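You operate a simulated robot arm through the tools that you are given. There is no shell and no other tool. Be economical: measure what you need, move in short steps, check, and stop when the job is done.

You are at the controls of a simulated robot arm. One attempt, no reset.

Task
When the washer is done, turn its dial off and move both cups from the basket to the rack.
Fine: wait for the green lamp; cups clean and upright, drawer shut again; the white cup, start and prime keys stay.
Where things are to end (x, y in the base frame): green cup within 6 cm of [114, 11]; yellow cup within 6 cm of [114, -6].

It is judged by the outcome, as a careful person would: the job done as asked, and still so three seconds after it is handed in. It fails if anything else is knocked over, pushed out of place, dropped, spilled or broken.

Robot
A 7-joint arm with a two-finger gripper, on a carriage that runs on a rail from [60.3, -0.3] to [-177.7, 0.8] (x, y) and turns from 182 to 514 degrees about z. Base frame: it is fixed where the carriage stands at the start and does not move with it; the origin is on the floor, on the carriage's upright axis, x ahead of it, y to its left, z up. Readings come in cm, degrees, newtons and seconds.
Its first joint turns from -149.0 to 149.0 degrees. Places, roughly: bars of the drying rack [120, 0, 90]; green cup (7x7x6 cm) [120, -40, 70]; steel washer [130, -50, 40]; washer dial [100, -30, 80]; washer drawer [120, -50, 60]; washer panel [100, -50, 80]; washer prime key [100, -70, 80]; washer start key [100, -50, 80]; white cup [150, 25, 100]; yellow cup (7x7x6 cm) [120, -50, 70]. Payload 2.45 kg.
The TCP is the grasp point between the finger pads, 2.6 cm short of the fingertips. In the tool frame z runs along the fingers and y along their closing line. The gripper opens to 9.6 cm. The gripper's body begins 6.9 cm behind the TCP.
Orientation is told as [roll, pitch, yaw] about the base's x, y, z axes, in that order, counted from this pose: with the fingers straight down and closing along the base's y, the tool's x points along the base's -x, its y along +y and its z along -z.

Tools
- The arm moves only by the tool nudge_tool. Its argument "moves" is a list of rows, each a list of 6 numbers: the shift along the tool's x, y, z in units of 200 mm (1.0 is 200 mm), then the turn, a rotation vector about the tool's x, y, z in units of 180 degrees (1.0 is 180 degrees). In form: [[x, y, z, rx, ry, rz], ...]. A call has 1 to 12 rows; each row is the pose to reach, as a shift and turn from the pose commanded when the call began, along the tool's axes at that moment. "claw" is the gripper command, from -1 (shut) to 1 (fully open), values between in proportion, set as the call begins (left out, the last holds). A call with a number of a shift or a turn outside -1 to 1 is refused whole. Rows are played at 5 a second. More than 5 cm and 8.6 degrees between two rows, or a gripper value outside its range, and nothing of the call is played. A pose out of reach is approached as far as the arm can. The call stops where the force on the tool passes 40 N (or 10 N more than at its start, if that is more) or the arm is blocked; 0.2 s more then pass. Each finger halts on what it meets, pressing with about 43 N; the grip force reading is that of the motor and also rises with nothing between the fingers. The clock runs only during rows and for 0.2 s after the last one: add rows that repeat a pose to give the fingers time. The reply holds the time, the measured pose of the TCP, the force on the tool along the base axes, the opening and the grip force, in the units named above and with some noise, with the torque about the TCP (base axes, N m) and any sound that the robot's microphone picked up.
- Cameras (640 x 400 px; columns grow to the right, rows downward): "scene" is now at [3.68, 15.05, 158.62]; the picture's right is [-0.24, -0.97, 0.00], its down [-0.58, 0.14, -0.80] and it looks along [0.78, -0.20, -0.59] (base axes); focal length 279 px, centre (320, 200). "wrist" rides on the gripper at [8.2, 0.3, -9.8] in the tool frame; the picture's right is [-0.04, 1.00, 0.00], its down [-0.73, -0.03, -0.68] and it looks along [-0.68, -0.03, 0.73] (tool axes); focal length 256 px, centre (320, 200). There is no depth. A picture from a camera that has moved, and an enlarged one, comes with that camera's place and axes in the base frame and with its lens.
- capture(camera): a new picture of that camera. The clock stands still meanwhile.
- slide_trunk(by): slides the trunk up (or, below 0, down) by that many cm; the arm and the scene camera ride with it, the base frame stays. It gives what a move gives, with no picture.
- base_move(legs): drives the robot by 1 to 6 legs, each [ahead, left, turn to the left] in cm, cm and degrees, along the robot's own axes; the way and the turn of a leg run together, so that a leg with both is an arc; at most 150 cm and 180 degrees a leg. The arm and the cameras ride along, it lands a little off, and it stops where it bumps. It keeps to its track: a leg is cut to what the track allows. It gives what a move gives.
- head_to(pan, tilt): turns the head with the scene camera to pan (to the left, within 155 degrees either way) and tilt (down, from -29 to 69), counted from straight ahead of the robot. It gives what a move gives.
- enlarge(camera, box): a new picture of the part [left, top, right, bottom] of that camera's present view, enlarged. The clock stands still meanwhile.
- hand_in(): hands the job in; it is judged then, once.

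Work in short steps. Places have to be worked out from the pictures, the camera data and where the tool is seen: move nearer, look again, correct. Check each grasp and each placing, and mend what went wrong. You have 120 turns and 78 pictures in all, those below and enlarged ones among them. Open the gripper and draw the arm clear of the work before you hand the job in, unless the task says otherwise; then end with one line.

The tools are called after "Call:" by a JSON object that holds its "op" and its "data". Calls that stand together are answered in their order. nudge_tool: Moves the arm, as the interface text tells. Its arguments: {"type":"object","properties":{"moves":{"type":"array","items":{"type":"array","items":{"type":"number"}}},"claw":{"type":"number"}},"required":["moves"]} The other tools are called the same way: slide_trunk (by) slides the trunk up or down; base_move (legs) drives the base; head_to (pan, tilt) turns the head that bears the scene camera; capture (camera) takes a picture; enlarge (camera, box) takes an enlarged picture of a part of a camera's view; hand_in () hands the job in.

At the start:

```text
time: 0.0
tool_pos: [80.36, -43.52, 116.89]
tcp_rot: [0.0, 0.0, 0.0]
force: [-0.6, -0.4, 0.6]
torque: [0.02, 0.02, -0.01]
gripper_width: 9.58
gripper_force: 0.1
trunk travel left (down, up): [-57.5, 13.5]
robot x, y, heading: [0.01, 0.14, -0.1]
head pan, tilt: [-14.0, 36.4]
```

scene: 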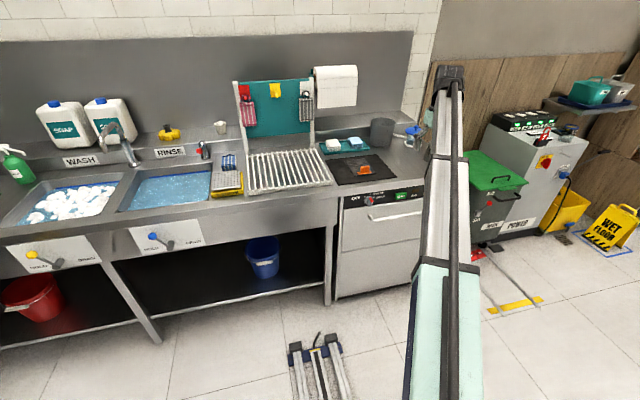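
wrist: 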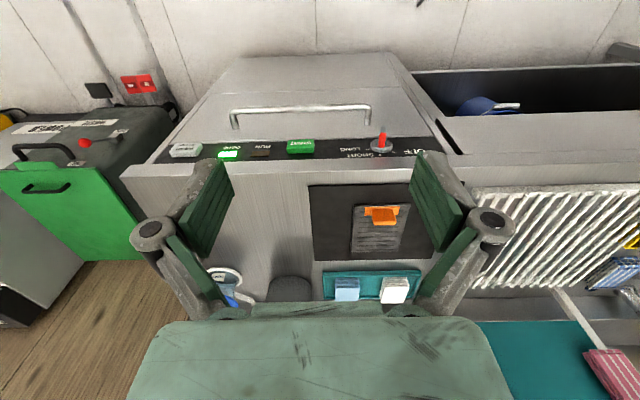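

The wrist picture is upside-down (its right is base +y). I look closer at the panel, lamps and dial in both cameras.

Call:
{"op": "enlarge", "data": {"camera": "wrist", "box": [150, 90, 450, 190]}}

Call:
{"op": "enlarge", "data": {"camera": "scene", "box": [200, 60, 456, 220]}}

```text
2.13 times, centred on (300, 140) of wrist
camera zoom: at [72.16, -43.08, 126.59], right [0.04, 1.0, 0.0], down [0.73, -0.03, 0.68], along [0.68, -0.03, -0.73], focal length 546 px, centre (363, 328)
```

zoom: 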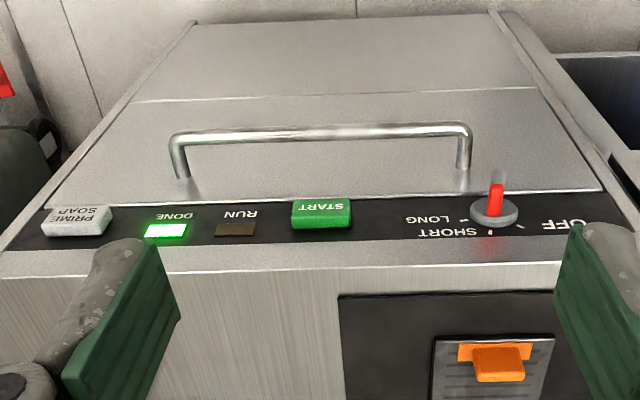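

```text
2.50 times, centred on (328, 140) of scene
camera zoom: at [3.68, 15.05, 158.62], right [-0.24, -0.97, 0.0], down [-0.58, 0.14, -0.8], along [0.78, -0.2, -0.59], focal length 698 px, centre (300, 350)
```

zoom: 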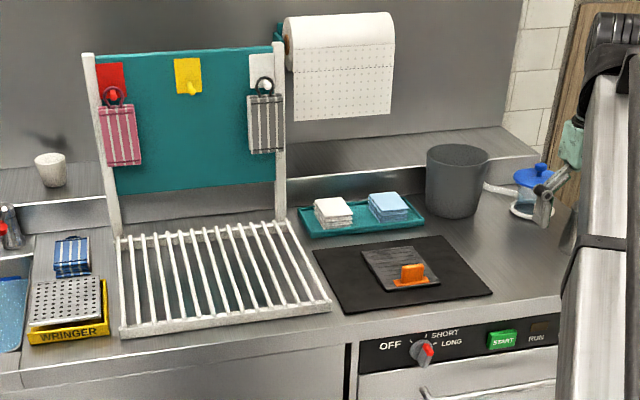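

DONE is lit green, RUN is dark. I check the dial and its markings closely before working.

Call:
{"op": "enlarge", "data": {"camera": "scene", "box": [336, 170, 432, 230]}}

Call:
{"op": "enlarge", "data": {"camera": "wrist", "box": [340, 120, 436, 180]}}

```text
6.67 times, centred on (384, 200) of scene
camera zoom: at [3.68, 15.05, 158.62], right [-0.24, -0.97, 0.0], down [-0.58, 0.14, -0.8], along [0.78, -0.2, -0.59], focal length 1863 px, centre (-107, 200)
```

zoom: 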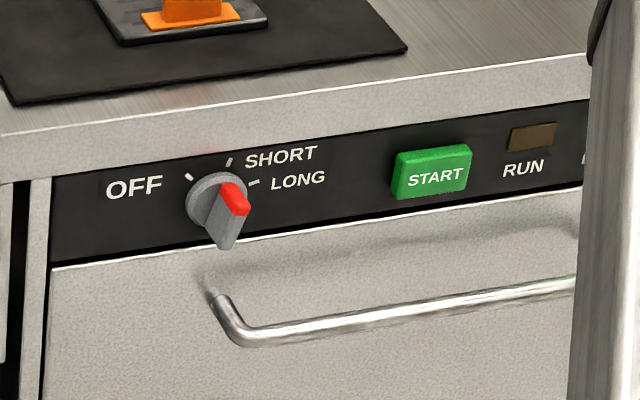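

```text
6.67 times, centred on (388, 150) of wrist
camera zoom: at [72.16, -43.08, 126.59], right [0.04, 1.0, 0.0], down [0.73, -0.03, 0.68], along [0.68, -0.03, -0.73], focal length 1707 px, centre (-133, 533)
```

zoom: 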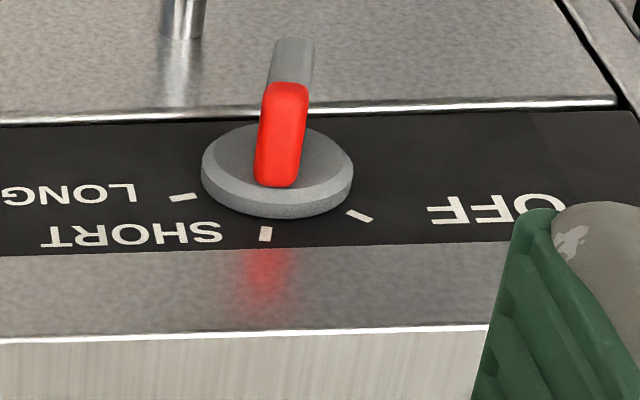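

The dial points to SHORT; OFF is about 60° anticlockwise seen from the front; the dial centre is around [99.5, -32, 81]. I turn the tool to horizontal (pointing +x) while lowering in the free space in front of the washer.

Call:
{"op": "nudge_tool", "data": {"moves": [[0.01, 0.05, 0.08, 0, -0.0417, 0], [0.02, 0.1, 0.16, 0, -0.0833, 0], [0.03, 0.15, 0.24, 0, -0.125, 0], [0.04, 0.2, 0.32, 0, -0.1667, 0], [0.05, 0.25, 0.4, 0, -0.2083, 0], [0.06, 0.3, 0.48, 0, -0.25, 0], [0.07, 0.35, 0.56, 0, -0.2917, 0], [0.08, 0.4, 0.64, 0, -0.3333, 0], [0.09, 0.45, 0.72, 0, -0.375, 0], [0.1, 0.5, 0.8, 0, -0.4167, 0], [0.1, 0.54, 0.88, 0, -0.4583, 0], [0.1, 0.57, 0.95, 0, -0.5, 0]], "claw": 1}}

Call:
{"op": "capture", "data": {"camera": "wrist"}}

Call:
{"op": "capture", "data": {"camera": "scene"}}

```text
time: 2.6
tool_pos: [78.36, -31.97, 97.68]
tcp_rot: [150.8, -90.1, -150.8]
force: [-0.2, -0.3, 0.1]
torque: [-0.06, 0.01, 0.02]
gripper_width: 9.6
gripper_force: 0.0
trunk travel left (down, up): [-57.5, 13.5]
robot x, y, heading: [-0.07, 0.22, 0.1]
head pan, tilt: [-14.0, 36.4]
```

```text
71 pictures are left
camera wrist: at [68.52, -31.76, 89.54], right [0.0, 1.0, 0.04], down [-0.68, -0.03, 0.73], along [0.73, -0.03, 0.68], focal length 256 px, centre (320, 200)
```

wrist: 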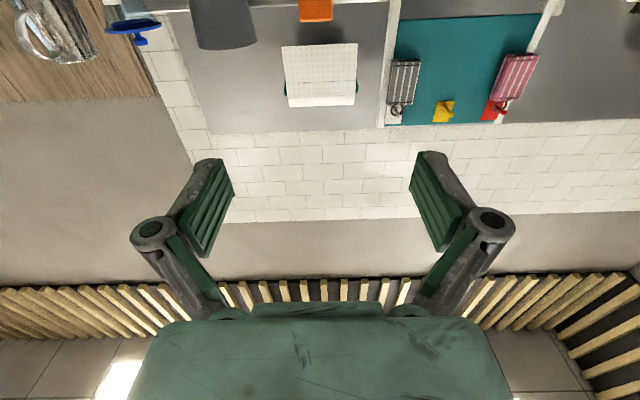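

```text
70 pictures are left
camera scene: at [3.68, 15.05, 158.63], right [-0.24, -0.97, 0.0], down [-0.58, 0.14, -0.8], along [0.78, -0.2, -0.59], focal length 279 px, centre (320, 200)
```

scene: 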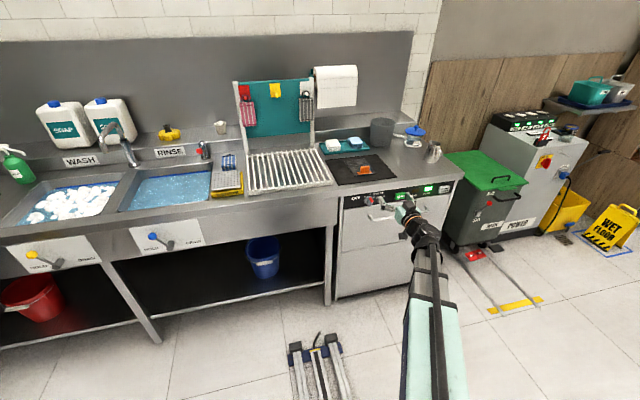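

The wrist camera now looks upwards, so I use the scene camera for the dial. I lower to dial height at x≈88 and roll 15° to match the pointer bar.

Call:
{"op": "nudge_tool", "data": {"moves": [[0.2, 0, 0, 0, 0, 0.02], [0.4, 0, 0, 0, 0, 0.04], [0.6, 0, 0.05, 0, 0, 0.06], [0.8, 0, 0.2, 0, 0, 0.08], [0.835, 0, 0.4, 0, 0, 0.083], [0.835, 0, 0.48, 0, 0, 0.083]]}}

Call:
{"op": "head_to", "data": {"pan": -20, "tilt": 38}}

Call:
{"op": "enlarge", "data": {"camera": "scene", "box": [272, 140, 400, 220]}}

```text
time: 4.0
tool_pos: [87.96, -31.94, 80.93]
tcp_rot: [89.9, -75.0, -89.8]
force: [-0.1, 0.8, 0.3]
torque: [0.0, -0.02, -0.01]
gripper_width: 9.62
gripper_force: 0.1
trunk travel left (down, up): [-57.5, 13.5]
robot x, y, heading: [-0.09, 0.3, 0.1]
head pan, tilt: [-14.0, 36.4]
```

```text
time: 4.7
tool_pos: [87.98, -31.94, 81.04]
tcp_rot: [90.0, -75.1, -89.9]
force: [0.2, -0.5, -0.5]
torque: [0.0, 0.0, -0.01]
gripper_width: 9.59
gripper_force: 0.1
trunk travel left (down, up): [-57.5, 13.5]
robot x, y, heading: [-0.07, 0.18, -0.1]
head pan, tilt: [-20.0, 38.0]
```

```text
5.00 times, centred on (336, 180) of scene
camera zoom: at [3.32, 14.22, 158.38], right [-0.34, -0.94, 0.0], down [-0.58, 0.21, -0.79], along [0.74, -0.27, -0.62], focal length 1397 px, centre (240, 300)
```

zoom: 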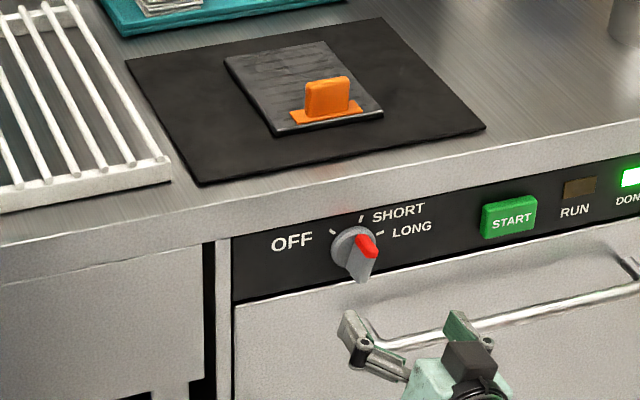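

Dial centre agrees: about [99.5, -32, 81]. I advance so the fingertips straddle the bar just short of the disc and look.

Call:
{"op": "nudge_tool", "data": {"moves": [[0, 0, 0.1, 0, 0, 0], [0, 0, 0.2, 0, 0, 0], [0, 0, 0.28, 0, 0, 0], [0, 0, 0.34, 0, 0, 0], [0, 0, 0.36, 0, 0, 0]]}}

Call:
{"op": "enlarge", "data": {"camera": "scene", "box": [290, 150, 386, 210]}}

```text
time: 5.9
tool_pos: [95.23, -31.87, 81.03]
tcp_rot: [90.0, -75.2, -90.0]
force: [-0.4, 0.4, -0.1]
torque: [-0.03, 0.0, 0.01]
gripper_width: 9.61
gripper_force: 0.0
trunk travel left (down, up): [-57.5, 13.5]
robot x, y, heading: [0.11, -0.09, 0.1]
head pan, tilt: [-20.0, 38.0]
```

```text
6.67 times, centred on (338, 180) of scene
camera zoom: at [3.32, 14.22, 158.38], right [-0.34, -0.94, 0.0], down [-0.58, 0.21, -0.79], along [0.74, -0.27, -0.62], focal length 1863 px, centre (200, 333)
```

zoom: 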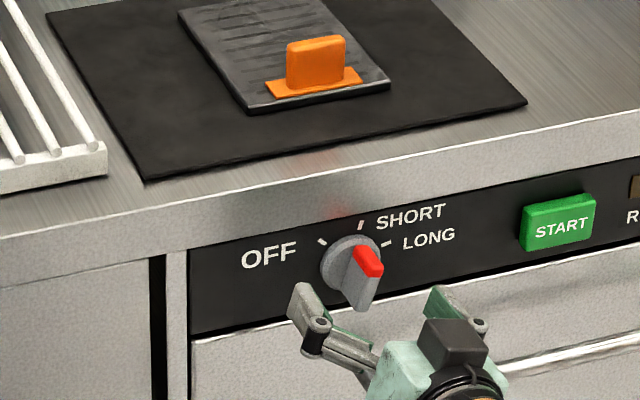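

The fingers straddle the bar. I go in 0.9 cm more, then close.

Call:
{"op": "nudge_tool", "data": {"moves": [[0, 0, 0.025, 0, 0, 0], [0, 0, 0.045, 0, 0, 0]]}}

Call:
{"op": "nudge_tool", "data": {"moves": [[0, 0, 0, 0, 0, 0], [0, 0, 0, 0, 0, 0], [0, 0, 0, 0, 0, 0], [0, 0, 0, 0, 0, 0]], "claw": -1}}

Call:
{"op": "enlarge", "data": {"camera": "scene", "box": [290, 150, 386, 210]}}

```text
time: 6.5
tool_pos: [96.05, -31.94, 80.83]
tcp_rot: [90.1, -75.1, -90.0]
force: [0.5, 0.5, 0.5]
torque: [-0.03, 0.0, -0.01]
gripper_width: 9.61
gripper_force: 0.1
trunk travel left (down, up): [-57.5, 13.5]
robot x, y, heading: [0.09, -0.12, -0.0]
head pan, tilt: [-20.0, 38.0]
```

```text
time: 7.5
tool_pos: [96.04, -31.67, 81.13]
tcp_rot: [90.2, -75.2, -90.0]
force: [-8.1, 14.5, -0.9]
torque: [-0.1, -0.05, 0.4]
gripper_width: 1.2
gripper_force: 38.6
trunk travel left (down, up): [-57.5, 13.5]
robot x, y, heading: [0.01, -0.09, -0.0]
head pan, tilt: [-20.0, 38.0]
```

```text
6.67 times, centred on (338, 180) of scene
camera zoom: at [3.24, 14.35, 158.37], right [-0.34, -0.94, 0.0], down [-0.58, 0.21, -0.79], along [0.74, -0.27, -0.62], focal length 1863 px, centre (200, 333)
```

zoom: 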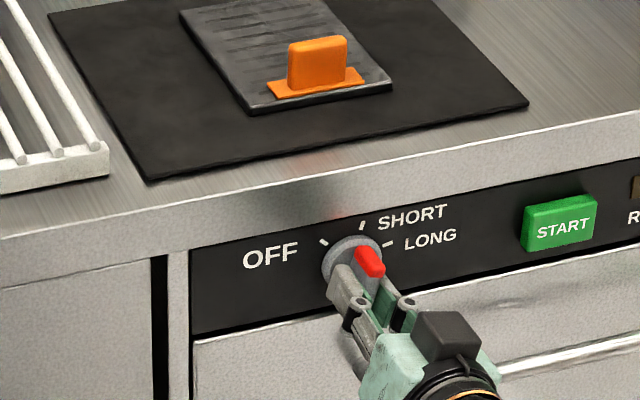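

The bar is gripped (1.2 cm). I ease 0.4 cm to the left and turn anticlockwise 60°.

Call:
{"op": "nudge_tool", "data": {"moves": [[0, 0.02, 0, 0, 0, 0], [0, 0.02, 0, 0, 0, -0.0417], [0, 0.02, 0, 0, 0, -0.0833], [0, 0.02, 0, 0, 0, -0.125], [0, 0.02, 0, 0, 0, -0.1667], [0, 0.02, 0, 0, 0, -0.2083], [0, 0.02, 0, 0, 0, -0.25], [0, 0.02, 0, 0, 0, -0.2917], [0, 0.02, 0, 0, 0, -0.3333], [0, 0.02, 0, 0, 0, -0.3333]]}}

Call:
{"op": "enlarge", "data": {"camera": "scene", "box": [290, 150, 386, 210]}}

```text
time: 9.2
tool_pos: [96.06, -32.36, 81.33]
tcp_rot: [-89.9, -55.7, 89.3]
force: [1.0, -3.5, 1.6]
torque: [0.03, 0.23, -0.5]
gripper_width: 1.18
gripper_force: 39.1
trunk travel left (down, up): [-57.5, 13.5]
robot x, y, heading: [0.24, 0.25, 0.1]
head pan, tilt: [-20.0, 38.0]
stopped in row 8: the force on the tool passed its limit at 42 N (the readings are from after the stop); the commanded pose is now the measured one
```

```text
6.67 times, centred on (338, 180) of scene
camera zoom: at [3.35, 14.17, 158.37], right [-0.34, -0.94, 0.0], down [-0.58, 0.21, -0.79], along [0.74, -0.27, -0.62], focal length 1863 px, centre (200, 333)
```

zoom: 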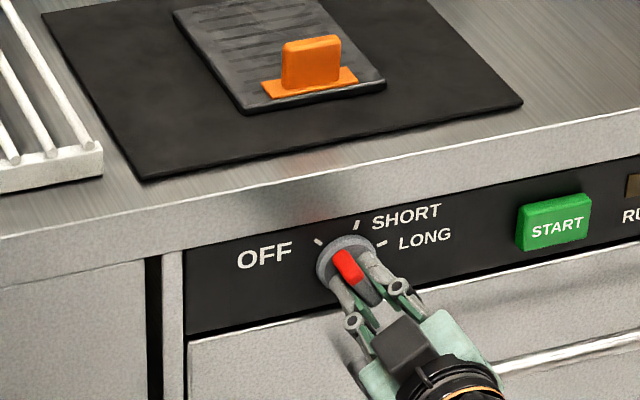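

It turned to about -34°, force came off-axis. The command is now re-zeroed; I turn another 12°.

Call:
{"op": "nudge_tool", "data": {"moves": [[0, 0, 0, 0, 0, -0.02], [0, 0, 0, 0, 0, -0.04], [0, 0, 0, 0, 0, -0.06], [0, 0, 0, 0, 0, -0.075]]}}

Call:
{"op": "enlarge", "data": {"camera": "scene", "box": [306, 165, 370, 205]}}

```text
time: 10.3
tool_pos: [96.16, -32.58, 81.47]
tcp_rot: [-87.9, -42.5, 89.0]
force: [2.4, 0.7, -13.6]
torque: [0.96, -0.92, 0.38]
gripper_width: 1.25
gripper_force: 39.2
out of reach, approached as far as the arm can: row 3, 4
trunk travel left (down, up): [-57.5, 13.5]
robot x, y, heading: [-0.21, 0.17, -0.2]
head pan, tilt: [-20.0, 38.0]
stopped in row 4: the force on the tool passed its limit at 43 N (the readings are from after the stop); the commanded pose is now the measured one
```

```text
10.00 times, centred on (338, 185) of scene
camera zoom: at [3.5, 14.15, 158.38], right [-0.34, -0.94, 0.0], down [-0.58, 0.21, -0.79], along [0.74, -0.27, -0.62], focal length 2794 px, centre (140, 350)
```

zoom: 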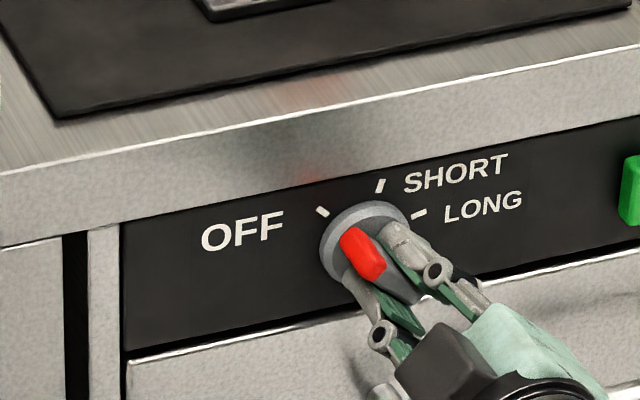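

Roll is now about -47°, with torque rising (likely the stop). I open, back off along the tool, and look.

Call:
{"op": "nudge_tool", "data": {"moves": [[0, 0, 0, 0, 0, 0], [0, 0, 0, 0, 0, 0], [0, 0, 0, 0, 0, 0], [0, 0, 0, 0, 0, 0]], "claw": 1}}

Call:
{"op": "nudge_tool", "data": {"moves": [[0, 0, -0.1, 0, 0, 0], [0, 0, -0.25, 0, 0, 0], [0, 0, -0.4, 0, 0, 0], [0, 0, -0.5, 0, 0, 0]]}}

Call:
{"op": "enlarge", "data": {"camera": "scene", "box": [306, 165, 370, 205]}}

```text
time: 11.3
tool_pos: [95.94, -32.74, 81.62]
tcp_rot: [-88.2, -42.6, 89.1]
force: [-0.6, 0.2, -0.3]
torque: [0.0, 0.0, 0.0]
gripper_width: 9.59
gripper_force: 0.0
trunk travel left (down, up): [-57.5, 13.5]
robot x, y, heading: [0.07, -0.4, 0.1]
head pan, tilt: [-20.0, 38.0]
```

```text
time: 12.3
tool_pos: [86.04, -32.63, 82.18]
tcp_rot: [-88.2, -42.5, 89.2]
force: [-0.1, 0.3, 0.8]
torque: [0.0, 0.03, 0.03]
gripper_width: 9.6
gripper_force: 0.0
trunk travel left (down, up): [-57.5, 13.5]
robot x, y, heading: [-0.11, 0.06, -0.1]
head pan, tilt: [-20.0, 38.0]
```

```text
10.00 times, centred on (338, 185) of scene
camera zoom: at [3.3, 14.22, 158.38], right [-0.34, -0.94, 0.0], down [-0.58, 0.21, -0.79], along [0.74, -0.27, -0.62], focal length 2794 px, centre (140, 350)
```

zoom: 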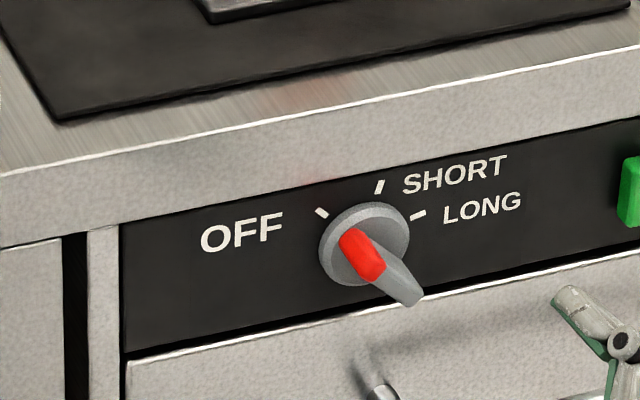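

The dial looks at or near OFF; I want a second viewpoint. I roll the tool the other way to +90° (closing vertically, for the handle), which puts the wrist camera on the left side.

Call:
{"op": "nudge_tool", "data": {"moves": [[0, 0, -0.1, 0, 0, 0.045], [0, 0, -0.2, 0, 0, 0.09], [0, 0, -0.3, 0, 0, 0.135], [0, 0, -0.3, 0, 0, 0.18], [0, 0, -0.3, 0, 0, 0.225], [0, 0, -0.3, 0, 0, 0.27], [0, 0, -0.3, 0, 0, 0.315], [0, 0, -0.3, 0, 0, 0.36], [0, 0, -0.3, 0, 0, 0.405], [0, 0, -0.3, 0, 0, 0.45], [0, 0, -0.3, 0, 0, 0.495], [0, 0, -0.3, 0, 0, 0.54]]}}

Call:
{"op": "nudge_tool", "data": {"moves": [[0, 0, 0, 0, 0, 0.045], [0, 0, 0, 0, 0, 0.09], [0, 0, 0, 0, 0, 0.135], [0, 0, 0, 0, 0, 0.18], [0, 0, 0, 0, 0, 0.222]]}}

Call:
{"op": "capture", "data": {"camera": "wrist"}}

```text
time: 14.9
tool_pos: [79.96, -32.7, 82.22]
tcp_rot: [88.3, -40.1, -88.5]
force: [0.3, -0.5, 0.5]
torque: [-0.06, -0.03, -0.02]
gripper_width: 9.61
gripper_force: 0.0
trunk travel left (down, up): [-57.5, 13.5]
robot x, y, heading: [0.09, 0.04, -0.1]
head pan, tilt: [-20.0, 38.0]
```

```text
time: 16.1
tool_pos: [79.87, -32.63, 82.14]
tcp_rot: [88.7, -0.2, -89.6]
force: [0.3, 0.2, 1.0]
torque: [0.0, 0.02, 0.01]
gripper_width: 9.61
gripper_force: 0.0
trunk travel left (down, up): [-57.5, 13.5]
robot x, y, heading: [0.29, 0.12, -0.0]
head pan, tilt: [-20.0, 38.0]
```

```text
63 pictures are left
camera wrist: at [69.98, -24.65, 82.67], right [0.02, -0.04, 1.0], down [-0.67, -0.74, -0.01], along [0.74, -0.67, -0.04], focal length 256 px, centre (320, 200)
```

wrist: 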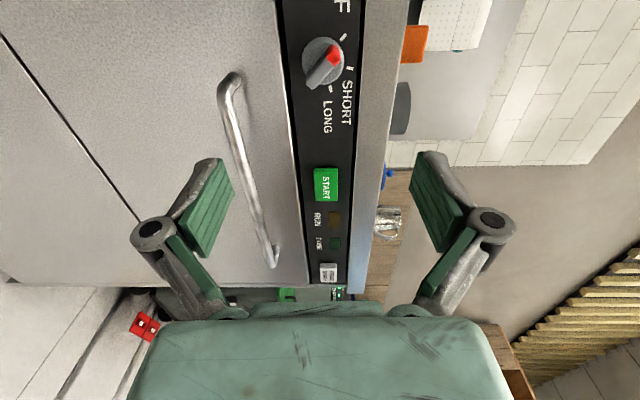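

The DONE lamp is now dark, as expected with the dial off. I zoom on the dial and handle.

Call:
{"op": "enlarge", "data": {"camera": "wrist", "box": [280, 0, 376, 60]}}

Call:
{"op": "capture", "data": {"camera": "scene"}}

```text
6.67 times, centred on (328, 30) of wrist
camera zoom: at [69.98, -24.65, 82.67], right [0.02, -0.04, 1.0], down [-0.67, -0.74, -0.01], along [0.74, -0.67, -0.04], focal length 1707 px, centre (267, 1333)
```

zoom: 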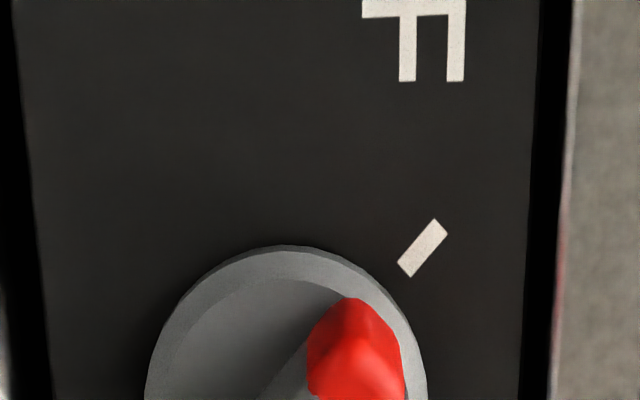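

```text
61 pictures are left
camera scene: at [3.31, 14.21, 158.38], right [-0.34, -0.94, 0.0], down [-0.58, 0.21, -0.79], along [0.74, -0.27, -0.62], focal length 279 px, centre (320, 200)
```

scene: 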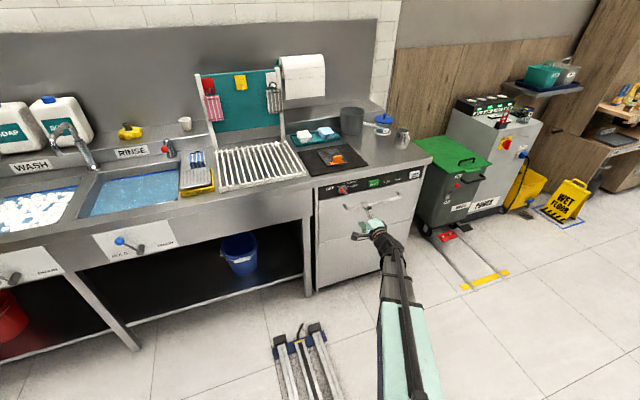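

Handle bar estimated at x≈95, z≈72.7, spanning y≈-34…-63. I move to its middle at x≈84 with the gripper half open.

Call:
{"op": "nudge_tool", "data": {"moves": [[-0.15, -0.1, 0, 0, 0, 0], [-0.3, -0.2, 0, 0, 0, 0], [-0.45, -0.3, 0, 0, 0, 0], [-0.6, -0.4, 0, 0, 0, 0], [-0.77, -0.47, 0.1, 0, 0, 0], [-0.77, -0.47, 0.2, 0, 0, 0]], "claw": 0.1}}

Call:
{"op": "capture", "data": {"camera": "wrist"}}

Call:
{"op": "enlarge", "data": {"camera": "scene", "box": [304, 150, 464, 250]}}

```text
time: 17.5
tool_pos: [83.91, -48.14, 72.73]
tcp_rot: [88.7, -0.3, -89.5]
force: [-0.2, 1.0, -0.4]
torque: [0.02, 0.0, 0.02]
gripper_width: 5.3
gripper_force: 0.0
trunk travel left (down, up): [-57.5, 13.5]
robot x, y, heading: [-0.04, -0.04, 0.1]
head pan, tilt: [-20.0, 38.0]
```

```text
60 pictures are left
camera wrist: at [73.98, -40.14, 73.28], right [0.02, -0.03, 1.0], down [-0.67, -0.74, -0.01], along [0.74, -0.67, -0.04], focal length 256 px, centre (320, 200)
```

wrist: 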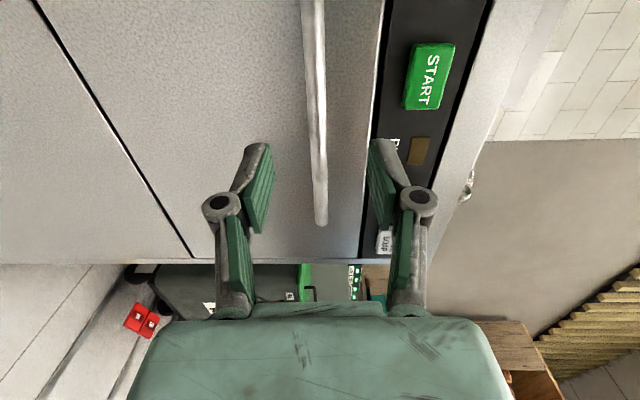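

```text
4.00 times, centred on (384, 200) of scene
camera zoom: at [3.32, 14.18, 158.38], right [-0.34, -0.94, 0.0], down [-0.58, 0.21, -0.79], along [0.74, -0.27, -0.62], focal length 1118 px, centre (64, 200)
```

zoom: 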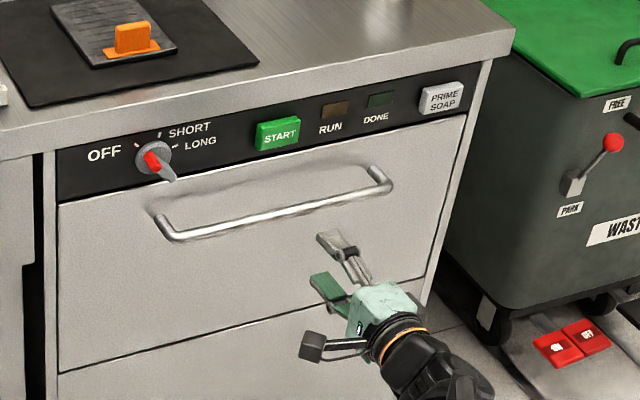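

Handle z≈72.2 and x≈95.5. I advance onto it, then close.

Call:
{"op": "nudge_tool", "data": {"moves": [[0, -0.025, 0.12, 0, 0, 0], [0, -0.025, 0.24, 0, 0, 0], [0, -0.025, 0.36, 0, 0, 0], [0, -0.025, 0.46, 0, 0, 0], [0, -0.025, 0.53, 0, 0, 0], [0, -0.025, 0.565, 0, 0, 0]]}}

Call:
{"op": "nudge_tool", "data": {"moves": [[0, 0, 0, 0, 0, 0], [0, 0, 0, 0, 0, 0], [0, 0, 0, 0, 0, 0]], "claw": -1}}

```text
time: 18.9
tool_pos: [95.09, -48.03, 71.92]
tcp_rot: [88.5, -0.4, -89.6]
force: [-0.9, 0.4, 0.0]
torque: [0.0, -0.01, 0.04]
gripper_width: 5.27
gripper_force: 0.1
trunk travel left (down, up): [-57.5, 13.5]
robot x, y, heading: [0.39, -0.04, -0.1]
head pan, tilt: [-20.0, 38.0]
```

```text
time: 19.7
tool_pos: [94.98, -47.97, 72.19]
tcp_rot: [88.8, -0.4, -89.6]
force: [0.8, -1.9, 13.2]
torque: [0.45, -0.03, -0.04]
gripper_width: 1.47
gripper_force: 40.8
trunk travel left (down, up): [-57.5, 13.5]
robot x, y, heading: [-0.01, 0.05, 0.4]
head pan, tilt: [-20.0, 38.0]
```

The handle is gripped (1.5 cm). I pull straight back about 19 cm, rising 0.3 cm to unload the side force.

Call:
{"op": "nudge_tool", "data": {"moves": [[0, 0.012, -0.08, 0, 0, 0], [0, 0.012, -0.16, 0, 0, 0], [0, 0.012, -0.24, 0, 0, 0], [0, 0.012, -0.32, 0, 0, 0], [0, 0.012, -0.4, 0, 0, 0], [0, 0.012, -0.48, 0, 0, 0], [0, 0.012, -0.56, 0, 0, 0], [0, 0.012, -0.64, 0, 0, 0], [0, 0.012, -0.72, 0, 0, 0], [0, 0.012, -0.8, 0, 0, 0], [0, 0.012, -0.88, 0, 0, 0], [0, 0.012, -0.95, 0, 0, 0]]}}

Call:
{"op": "capture", "data": {"camera": "scene"}}

```text
time: 22.4
tool_pos: [76.11, -47.95, 72.15]
tcp_rot: [88.3, -0.4, -89.4]
force: [-1.9, -0.1, -10.1]
torque: [0.48, 0.03, 0.53]
gripper_width: 1.46
gripper_force: 40.7
trunk travel left (down, up): [-57.5, 13.5]
robot x, y, heading: [-0.56, 0.1, -0.1]
head pan, tilt: [-20.0, 38.0]
stopped in row 12: the force on the tool passed its limit at 41 N (the readings are from after the stop); the commanded pose is now the measured one
```

```text
58 pictures are left
camera scene: at [3.4, 14.14, 158.43], right [-0.34, -0.94, 0.0], down [-0.58, 0.21, -0.79], along [0.74, -0.27, -0.62], focal length 279 px, centre (320, 200)
```

scene: 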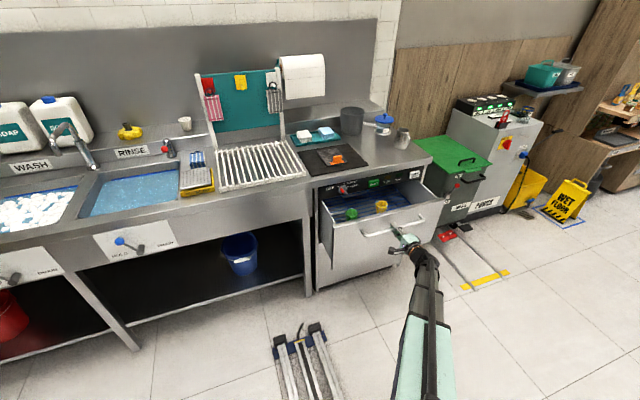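

The drawer is open about 19 cm and the cups are visible. I look closer.

Call:
{"op": "enlarge", "data": {"camera": "scene", "box": [304, 160, 448, 250]}}

```text
4.44 times, centred on (376, 205) of scene
camera zoom: at [3.4, 14.14, 158.43], right [-0.34, -0.94, 0.0], down [-0.58, 0.21, -0.79], along [0.74, -0.27, -0.62], focal length 1242 px, centre (71, 178)
```

zoom: 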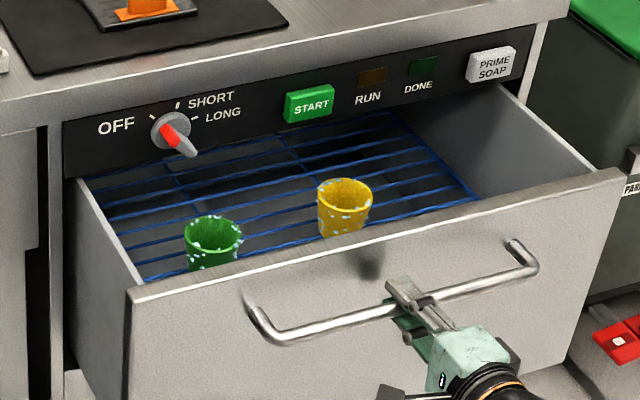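

I try pulling a few cm more to see if it is the end stop.

Call:
{"op": "nudge_tool", "data": {"moves": [[0, 0.01, -0.05, 0, 0, 0], [0, 0.01, -0.1, 0, 0, 0], [0, 0.01, -0.15, 0, 0, 0], [0, 0.01, -0.2, 0, 0, 0]]}}

Call:
{"op": "capture", "data": {"camera": "wrist"}}

```text
time: 23.4
tool_pos: [72.83, -47.92, 72.25]
tcp_rot: [87.7, -0.4, -89.4]
force: [-2.3, -0.2, -15.7]
torque: [0.52, 0.09, 0.12]
gripper_width: 1.47
gripper_force: 40.5
trunk travel left (down, up): [-57.5, 13.5]
robot x, y, heading: [0.22, -0.03, 0.0]
head pan, tilt: [-20.0, 38.0]
stopped in row 4: the force on the tool passed its limit at 40 N (the readings are from after the stop); the commanded pose is now the measured one
```

```text
56 pictures are left
camera wrist: at [62.85, -39.91, 72.88], right [0.04, -0.03, 1.0], down [-0.67, -0.74, 0.0], along [0.74, -0.67, -0.05], focal length 256 px, centre (320, 200)
```

wrist: 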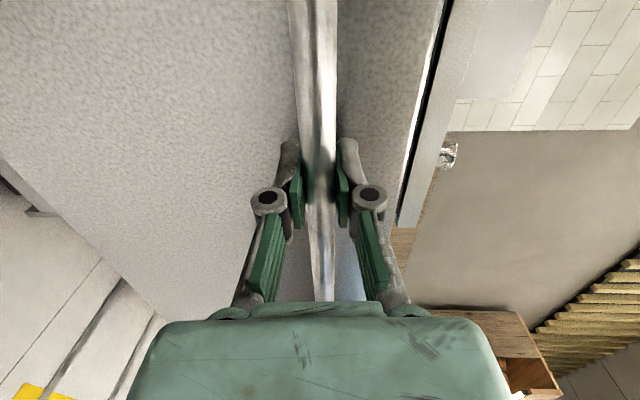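

It still moves; friction plus vertical offset trips the limit. I unload vertically and pull on.

Call:
{"op": "nudge_tool", "data": {"moves": [[0, -0.015, 0, 0, 0, 0], [0, -0.015, -0.04, 0, 0, 0], [0, -0.015, -0.08, 0, 0, 0], [0, -0.015, -0.12, 0, 0, 0], [0, -0.015, -0.16, 0, 0, 0], [0, -0.015, -0.2, 0, 0, 0], [0, -0.015, -0.25, 0, 0, 0], [0, -0.015, -0.3, 0, 0, 0], [0, -0.015, -0.35, 0, 0, 0], [0, -0.015, -0.4, 0, 0, 0], [0, -0.015, -0.45, 0, 0, 0], [0, -0.015, -0.5, 0, 0, 0]]}}

Call:
{"op": "enlarge", "data": {"camera": "scene", "box": [304, 160, 464, 260]}}

```text
time: 26.0
tool_pos: [62.79, -47.84, 72.23]
tcp_rot: [87.8, -0.5, -89.3]
force: [-0.8, 7.4, -31.8]
torque: [0.69, 0.05, -0.61]
gripper_width: 1.44
gripper_force: 40.9
trunk travel left (down, up): [-57.5, 13.5]
robot x, y, heading: [0.13, -0.14, -0.0]
head pan, tilt: [-20.0, 38.0]
```

```text
4.00 times, centred on (384, 210) of scene
camera zoom: at [3.56, 14.06, 158.37], right [-0.34, -0.94, 0.0], down [-0.58, 0.21, -0.79], along [0.74, -0.27, -0.62], focal length 1118 px, centre (64, 160)
```

zoom: 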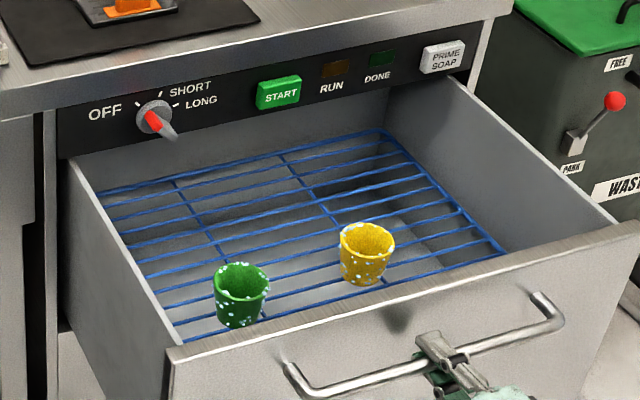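

The drawer is open about 32 cm with the cups well clear of the counter. I release the handle and back off.

Call:
{"op": "nudge_tool", "data": {"moves": [[0, 0, 0, 0, 0, 0], [0, 0, 0, 0, 0, 0], [0, 0, 0, 0, 0, 0]], "claw": 0}}

Call:
{"op": "nudge_tool", "data": {"moves": [[0, 0, -0.1, 0, 0, 0], [0, 0, -0.2, 0, 0, 0], [0, 0, -0.3, 0, 0, 0], [0, 0.1, -0.32, 0, 0, 0], [0, 0.3, -0.32, 0, 0, 0], [0, 0.5, -0.32, 0, 0, 0], [0, 0.7, -0.3, 0, 0, 0], [0, 0.9, -0.3, 0, 0, 0], [0, 1.0, -0.3, 0, 0, 0]]}}

```text
time: 26.8
tool_pos: [62.57, -47.86, 72.54]
tcp_rot: [88.1, -0.6, -89.4]
force: [-0.6, 0.6, 0.2]
torque: [-0.02, 0.02, 0.01]
gripper_width: 4.81
gripper_force: 0.1
trunk travel left (down, up): [-57.5, 13.5]
robot x, y, heading: [0.1, -0.0, -0.1]
head pan, tilt: [-20.0, 38.0]
```

```text
time: 28.8
tool_pos: [57.48, -47.74, 92.85]
tcp_rot: [88.1, -0.5, -89.4]
force: [-0.6, 0.0, 0.3]
torque: [0.01, -0.02, -0.03]
gripper_width: 4.8
gripper_force: 0.1
trunk travel left (down, up): [-57.5, 13.5]
robot x, y, heading: [0.13, -0.04, 0.1]
head pan, tilt: [-20.0, 38.0]
```

I rotate the tool back to pointing straight down (120° about a diagonal axis, in two halves) while rising and moving over the drawer.

Call:
{"op": "nudge_tool", "data": {"moves": [[0, 0.06, 0.1, 0.02406, 0.02406, -0.02406], [0, 0.12, 0.2, 0.04811, 0.04811, -0.04811], [0, 0.18, 0.3, 0.07217, 0.07217, -0.07217], [0, 0.24, 0.4, 0.09623, 0.09623, -0.09623], [0, 0.3, 0.5, 0.12028, 0.12028, -0.12028], [0, 0.36, 0.6, 0.14434, 0.14434, -0.14434], [0, 0.42, 0.7, 0.16839, 0.16839, -0.16839], [0, 0.5, 0.8, 0.19245, 0.19245, -0.19245]]}}

Call:
{"op": "nudge_tool", "data": {"moves": [[0, 0, 0, 0.02406, 0.02406, -0.02406], [0, 0, 0, 0.04811, 0.04811, -0.04811], [0, 0, 0, 0.07217, 0.07217, -0.07217], [0, 0, 0, 0.09623, 0.09623, -0.09623], [0, 0, 0, 0.12028, 0.12028, -0.12028], [0, 0, 0, 0.14434, 0.14434, -0.14434], [0, 0, 0, 0.16839, 0.16839, -0.16839], [0, 0, 0, 0.19245, 0.19245, -0.19245]], "claw": 1}}

Call:
{"op": "capture", "data": {"camera": "wrist"}}

```text
time: 30.6
tool_pos: [73.86, -47.69, 102.24]
tcp_rot: [43.1, -18.4, -43.7]
force: [-0.4, -0.4, -0.4]
torque: [0.01, 0.0, 0.04]
gripper_width: 4.8
gripper_force: 0.1
trunk travel left (down, up): [-57.5, 13.5]
robot x, y, heading: [-0.23, -0.14, -0.1]
head pan, tilt: [-20.0, 38.0]
```

```text
time: 32.4
tool_pos: [73.7, -47.49, 102.2]
tcp_rot: [-0.6, 2.1, 0.6]
force: [0.3, 0.2, 0.0]
torque: [-0.01, -0.02, -0.03]
gripper_width: 9.6
gripper_force: 0.1
trunk travel left (down, up): [-57.5, 13.5]
robot x, y, heading: [-0.02, 0.29, 0.0]
head pan, tilt: [-20.0, 38.0]
```

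```text
54 pictures are left
camera wrist: at [65.88, -47.31, 112.31], right [0.03, 1.0, -0.01], down [0.76, -0.01, 0.65], along [0.65, -0.03, -0.76], focal length 256 px, centre (320, 200)
```

wrist: 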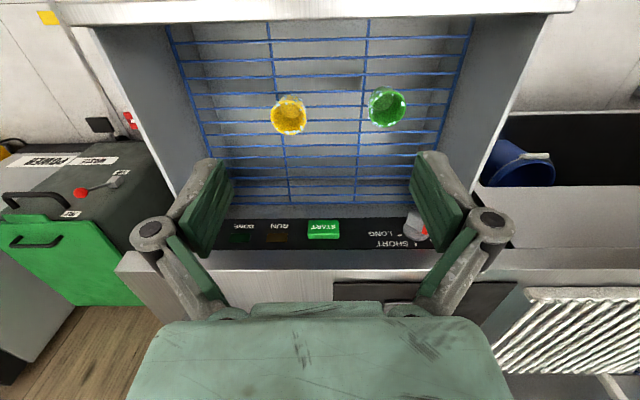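

Both cups are visible from above. I zoom for precise places and to see their state (specks).

Call:
{"op": "enlarge", "data": {"camera": "wrist", "box": [260, 70, 420, 170]}}

Call:
{"op": "enlarge", "data": {"camera": "scene", "box": [328, 185, 424, 245]}}

```text
4.00 times, centred on (340, 120) of wrist
camera zoom: at [65.88, -47.31, 112.31], right [0.03, 1.0, -0.01], down [0.76, -0.01, 0.65], along [0.65, -0.03, -0.76], focal length 1024 px, centre (240, 520)
```

zoom: 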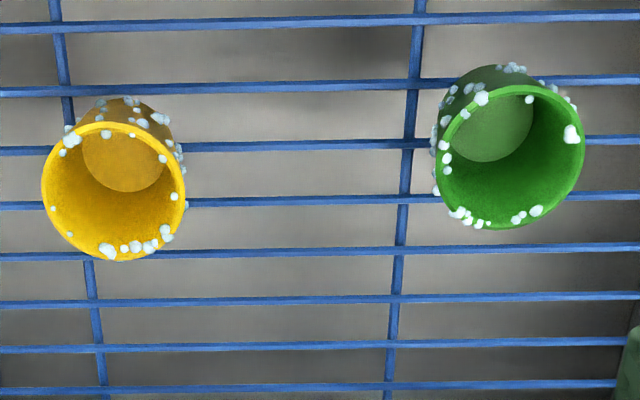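

```text
6.67 times, centred on (376, 215) of scene
camera zoom: at [3.3, 14.2, 158.38], right [-0.34, -0.94, 0.0], down [-0.58, 0.21, -0.79], along [0.74, -0.27, -0.62], focal length 1863 px, centre (-53, 100)
```

zoom: 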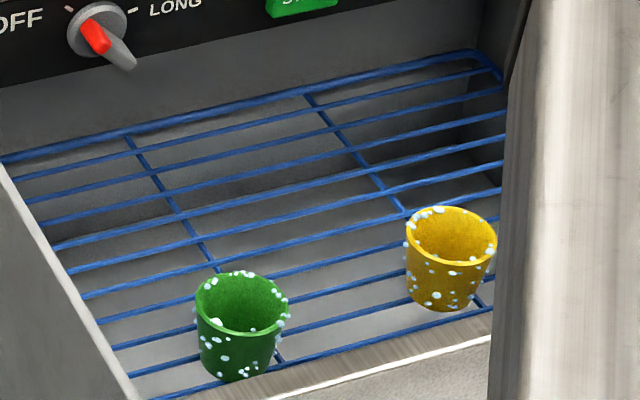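

The cups still carry soap suds, so for "clean" they will need a rinse in the RINSE basin before racking. I look at that basin, and at the carriage's surroundings.

Call:
{"op": "head_to", "data": {"pan": 18, "tilt": 36}}

Call:
{"op": "enlarge", "data": {"camera": "scene", "box": [160, 90, 480, 290]}}

Call:
{"op": "head_to", "data": {"pan": -15, "tilt": 65}}

Call:
{"op": "capture", "data": {"camera": "scene"}}

```text
time: 33.4
tool_pos: [73.71, -47.66, 102.09]
tcp_rot: [-0.5, 1.9, 0.7]
force: [0.7, -0.6, 0.5]
torque: [-0.03, -0.01, -0.04]
gripper_width: 9.59
gripper_force: 0.1
trunk travel left (down, up): [-57.5, 13.5]
robot x, y, heading: [0.16, -0.03, -0.1]
head pan, tilt: [18.0, 36.0]
```

```text
2.00 times, centred on (320, 190) of scene
camera zoom: at [3.51, 19.87, 158.68], right [0.31, -0.95, 0.0], down [-0.56, -0.18, -0.81], along [0.77, 0.25, -0.59], focal length 559 px, centre (320, 220)
```

zoom: 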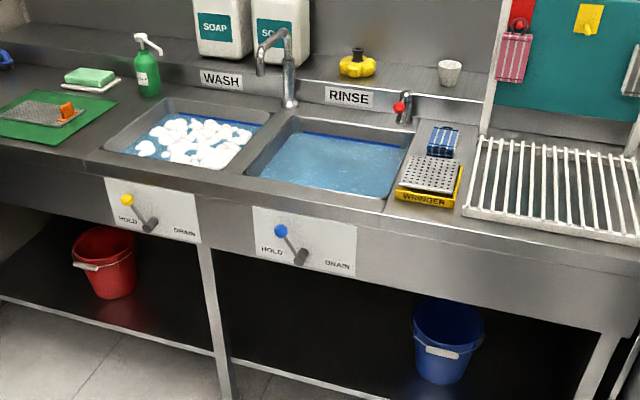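

```text
time: 34.4
tool_pos: [73.85, -47.54, 102.17]
tcp_rot: [-0.5, 1.8, 0.6]
force: [0.3, 0.2, 0.0]
torque: [0.01, 0.01, -0.01]
gripper_width: 9.6
gripper_force: 0.0
trunk travel left (down, up): [-57.5, 13.5]
robot x, y, heading: [-0.01, 0.24, 0.1]
head pan, tilt: [-15.0, 65.0]
```

```text
50 pictures are left
camera scene: at [1.06, 15.6, 154.86], right [-0.26, -0.97, 0.0], down [-0.88, 0.23, -0.42], along [0.41, -0.11, -0.91], focal length 279 px, centre (320, 200)
```

scene: 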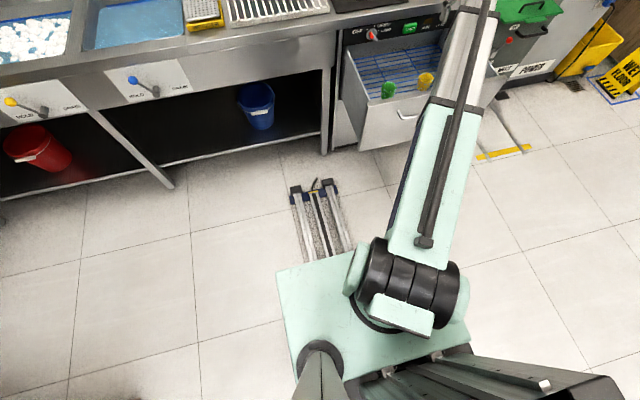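

The rinse basin spans roughly x 108–133, y 38–69. Cups triangulated: green rim ≈[83.2, -36.6, 68.1], yellow ≈[84, -53.9, 68]. I level the tool and hover above the green cup.

Call:
{"op": "nudge_tool", "data": {"moves": [[-0.1, 0.11, 0.1, -0.0028, -0.0106, 0.0033], [-0.2, 0.22, 0.25, -0.0028, -0.0106, 0.0033], [-0.3, 0.33, 0.4, -0.0028, -0.0106, 0.0033], [-0.4, 0.44, 0.6, -0.0028, -0.0106, 0.0033], [-0.5, 0.55, 0.75, -0.0028, -0.0106, 0.0033], [-0.5, 0.55, 0.9, -0.0028, -0.0106, 0.0033]], "claw": 1}}

Call:
{"op": "head_to", "data": {"pan": -20, "tilt": 42}}

Call:
{"op": "capture", "data": {"camera": "wrist"}}

Call:
{"op": "enlarge", "data": {"camera": "scene", "box": [304, 110, 464, 210]}}

```text
time: 35.8
tool_pos: [82.86, -36.64, 83.5]
tcp_rot: [-0.1, 0.0, 0.0]
force: [0.3, 0.8, 0.1]
torque: [-0.02, -0.05, 0.02]
gripper_width: 9.58
gripper_force: 0.0
trunk travel left (down, up): [-57.5, 13.5]
robot x, y, heading: [-0.03, -0.26, -0.0]
head pan, tilt: [-15.0, 65.0]
```

```text
time: 36.7
tool_pos: [82.87, -36.59, 83.59]
tcp_rot: [0.0, -0.1, 0.2]
force: [0.7, -0.3, -0.4]
torque: [0.0, -0.04, -0.04]
gripper_width: 9.58
gripper_force: 0.0
trunk travel left (down, up): [-57.5, 13.5]
robot x, y, heading: [0.24, 0.21, -0.2]
head pan, tilt: [-20.0, 42.0]
```

```text
49 pictures are left
camera wrist: at [74.66, -36.3, 93.47], right [0.04, 1.0, 0.0], down [0.73, -0.03, 0.68], along [0.68, -0.03, -0.73], focal length 256 px, centre (320, 200)
```

wrist: 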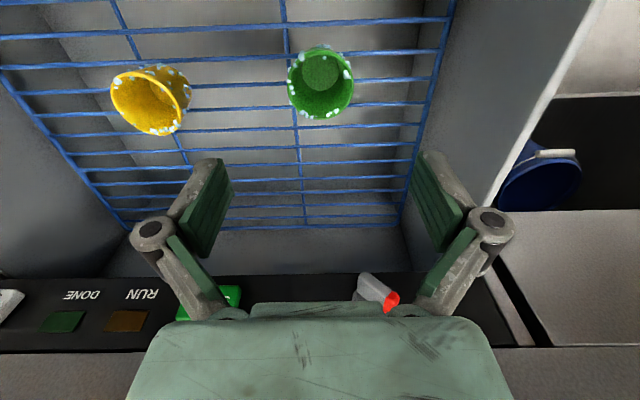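

```text
4.00 times, centred on (384, 160) of scene
camera zoom: at [3.04, 14.31, 157.78], right [-0.34, -0.94, 0.0], down [-0.63, 0.23, -0.74], along [0.7, -0.25, -0.67], focal length 1118 px, centre (64, 360)
```

zoom: 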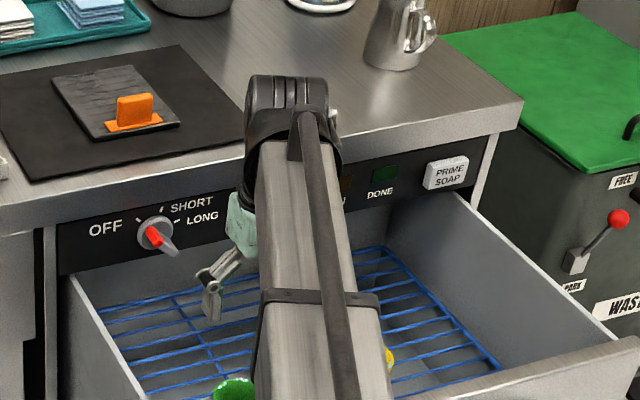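

The estimate is confirmed from here ([83.3, -36.7]). I descend around the green cup, tips ~2 cm above the basket.

Call:
{"op": "nudge_tool", "data": {"moves": [[-0.015, 0, 0.15, 0, 0, 0], [-0.015, 0, 0.3, 0, 0, 0], [-0.015, 0, 0.45, 0, 0, 0], [-0.015, 0, 0.58, 0, 0, 0], [-0.015, 0, 0.68, 0, 0, 0], [-0.015, 0, 0.76, 0, 0, 0], [-0.015, 0, 0.82, 0, 0, 0], [-0.015, 0, 0.85, 0, 0, 0]]}}

Call:
{"op": "capture", "data": {"camera": "wrist"}}

```text
time: 38.5
tool_pos: [83.29, -36.75, 66.75]
tcp_rot: [0.0, 0.1, 0.0]
force: [-0.5, 0.4, -0.5]
torque: [0.03, 0.02, 0.0]
gripper_width: 9.6
gripper_force: 0.1
trunk travel left (down, up): [-57.5, 13.5]
robot x, y, heading: [-0.17, 0.32, -0.1]
head pan, tilt: [-20.0, 42.0]
```

```text
47 pictures are left
camera wrist: at [75.09, -36.4, 76.58], right [0.04, 1.0, 0.0], down [0.73, -0.03, 0.68], along [0.68, -0.03, -0.73], focal length 256 px, centre (320, 200)
```

wrist: 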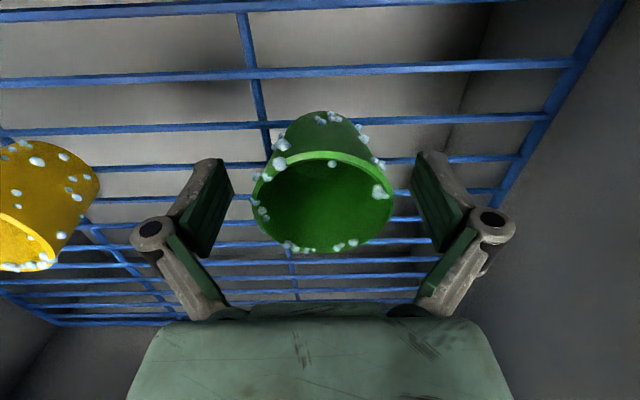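

The cup is centred between the fingers; I close on it.

Call:
{"op": "nudge_tool", "data": {"moves": [[0, 0, 0, 0, 0, 0], [0, 0, 0, 0, 0, 0], [0, 0, 0, 0, 0, 0]], "claw": -0.1}}

Call:
{"op": "nudge_tool", "data": {"moves": [[0, 0, -0.05, 0, 0, 0], [0, 0, -0.15, 0, 0, 0], [0, 0, -0.3, 0, 0, 0], [0, 0, -0.5, 0, 0, 0], [0, 0, -0.7, 0, 0, 0], [0, 0, -0.85, 0, 0, 0], [0, 0, -1.0, 0, 0, 0]]}}

Call:
{"op": "capture", "data": {"camera": "wrist"}}

```text
time: 39.3
tool_pos: [83.29, -36.7, 66.73]
tcp_rot: [0.0, 0.1, 0.0]
force: [0.6, -0.5, -0.1]
torque: [0.02, 0.0, -0.01]
gripper_width: 6.24
gripper_force: 42.5
trunk travel left (down, up): [-57.5, 13.5]
robot x, y, heading: [0.31, 0.12, -0.1]
head pan, tilt: [-20.0, 42.0]
```

```text
time: 40.9
tool_pos: [83.37, -36.72, 86.83]
tcp_rot: [-0.1, 0.0, 0.0]
force: [-0.3, 0.4, -1.6]
torque: [-0.01, -0.02, 0.0]
gripper_width: 6.22
gripper_force: 43.1
trunk travel left (down, up): [-57.5, 13.5]
robot x, y, heading: [0.09, 0.14, -0.1]
head pan, tilt: [-20.0, 42.0]
```

```text
46 pictures are left
camera wrist: at [75.11, -36.42, 96.72], right [0.04, 1.0, 0.0], down [0.73, -0.03, 0.68], along [0.68, -0.03, -0.73], focal length 256 px, centre (320, 200)
```

wrist: 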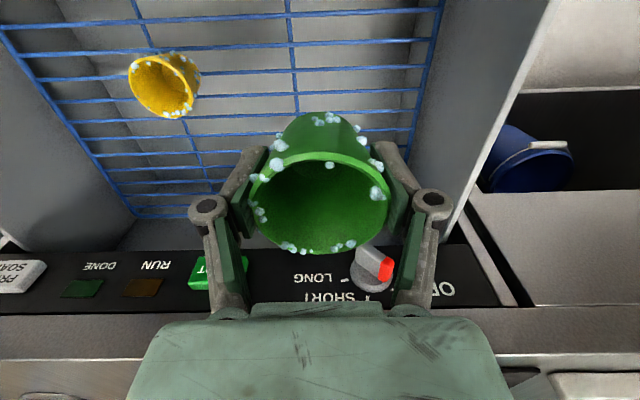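

The green cup is held firmly. I raise it, then turn the carriage left ~55° so the arm swings in front of the counter, and drive ahead along the rail.

Call:
{"op": "nudge_tool", "data": {"moves": [[0, 0, -0.2, 0, 0, 0], [0, 0, -0.4, 0, 0, 0], [0, 0, -0.6, 0, 0, 0], [0, 0, -0.8, 0, 0, 0], [0, 0, -1.0, 0, 0, 0], [0, 0, -1.0, 0, 0, 0]]}}

Call:
{"op": "base_move", "data": {"legs": [[0, 0, 56]]}}

Call:
{"op": "head_to", "data": {"pan": -10, "tilt": 36}}

Call:
{"op": "capture", "data": {"camera": "scene"}}

```text
time: 42.3
tool_pos: [83.47, -36.61, 106.78]
tcp_rot: [0.0, 0.0, 0.0]
force: [-0.2, 0.1, 0.1]
torque: [0.0, 0.0, 0.01]
gripper_width: 6.22
gripper_force: 43.4
trunk travel left (down, up): [-57.5, 13.5]
robot x, y, heading: [-0.18, 0.05, 0.5]
head pan, tilt: [-20.0, 42.0]
```

```text
time: 45.2
tool_pos: [76.82, 49.02, 106.72]
tcp_rot: [0.0, 0.0, 56.2]
force: [0.5, 0.0, -0.6]
torque: [0.0, 0.02, 0.0]
gripper_width: 6.25
gripper_force: 42.9
trunk travel left (down, up): [-57.5, 13.5]
robot x, y, heading: [-0.31, -0.15, 56.1]
head pan, tilt: [-20.0, 42.0]
```

```text
time: 45.9
tool_pos: [76.84, 49.14, 106.78]
tcp_rot: [0.0, 0.0, 56.2]
force: [1.5, 0.3, -0.3]
torque: [0.01, 0.05, 0.01]
gripper_width: 6.25
gripper_force: 43.0
trunk travel left (down, up): [-57.5, 13.5]
robot x, y, heading: [0.02, -0.11, 56.0]
head pan, tilt: [-10.0, 36.0]
```

```text
45 pictures are left
camera scene: at [-10.88, 12.2, 158.68], right [0.72, -0.69, 0.0], down [-0.41, -0.42, -0.81], along [0.56, 0.58, -0.59], focal length 279 px, centre (320, 200)
```

scene: 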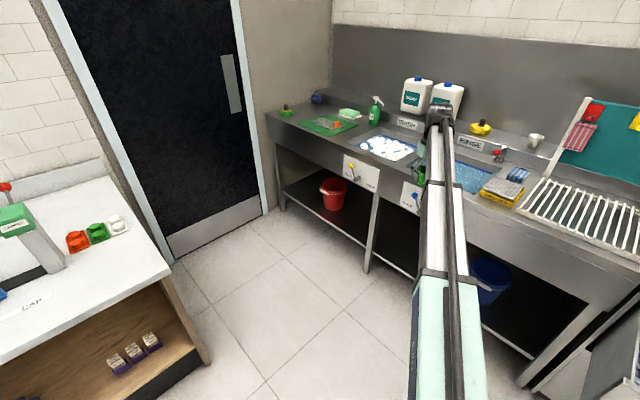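

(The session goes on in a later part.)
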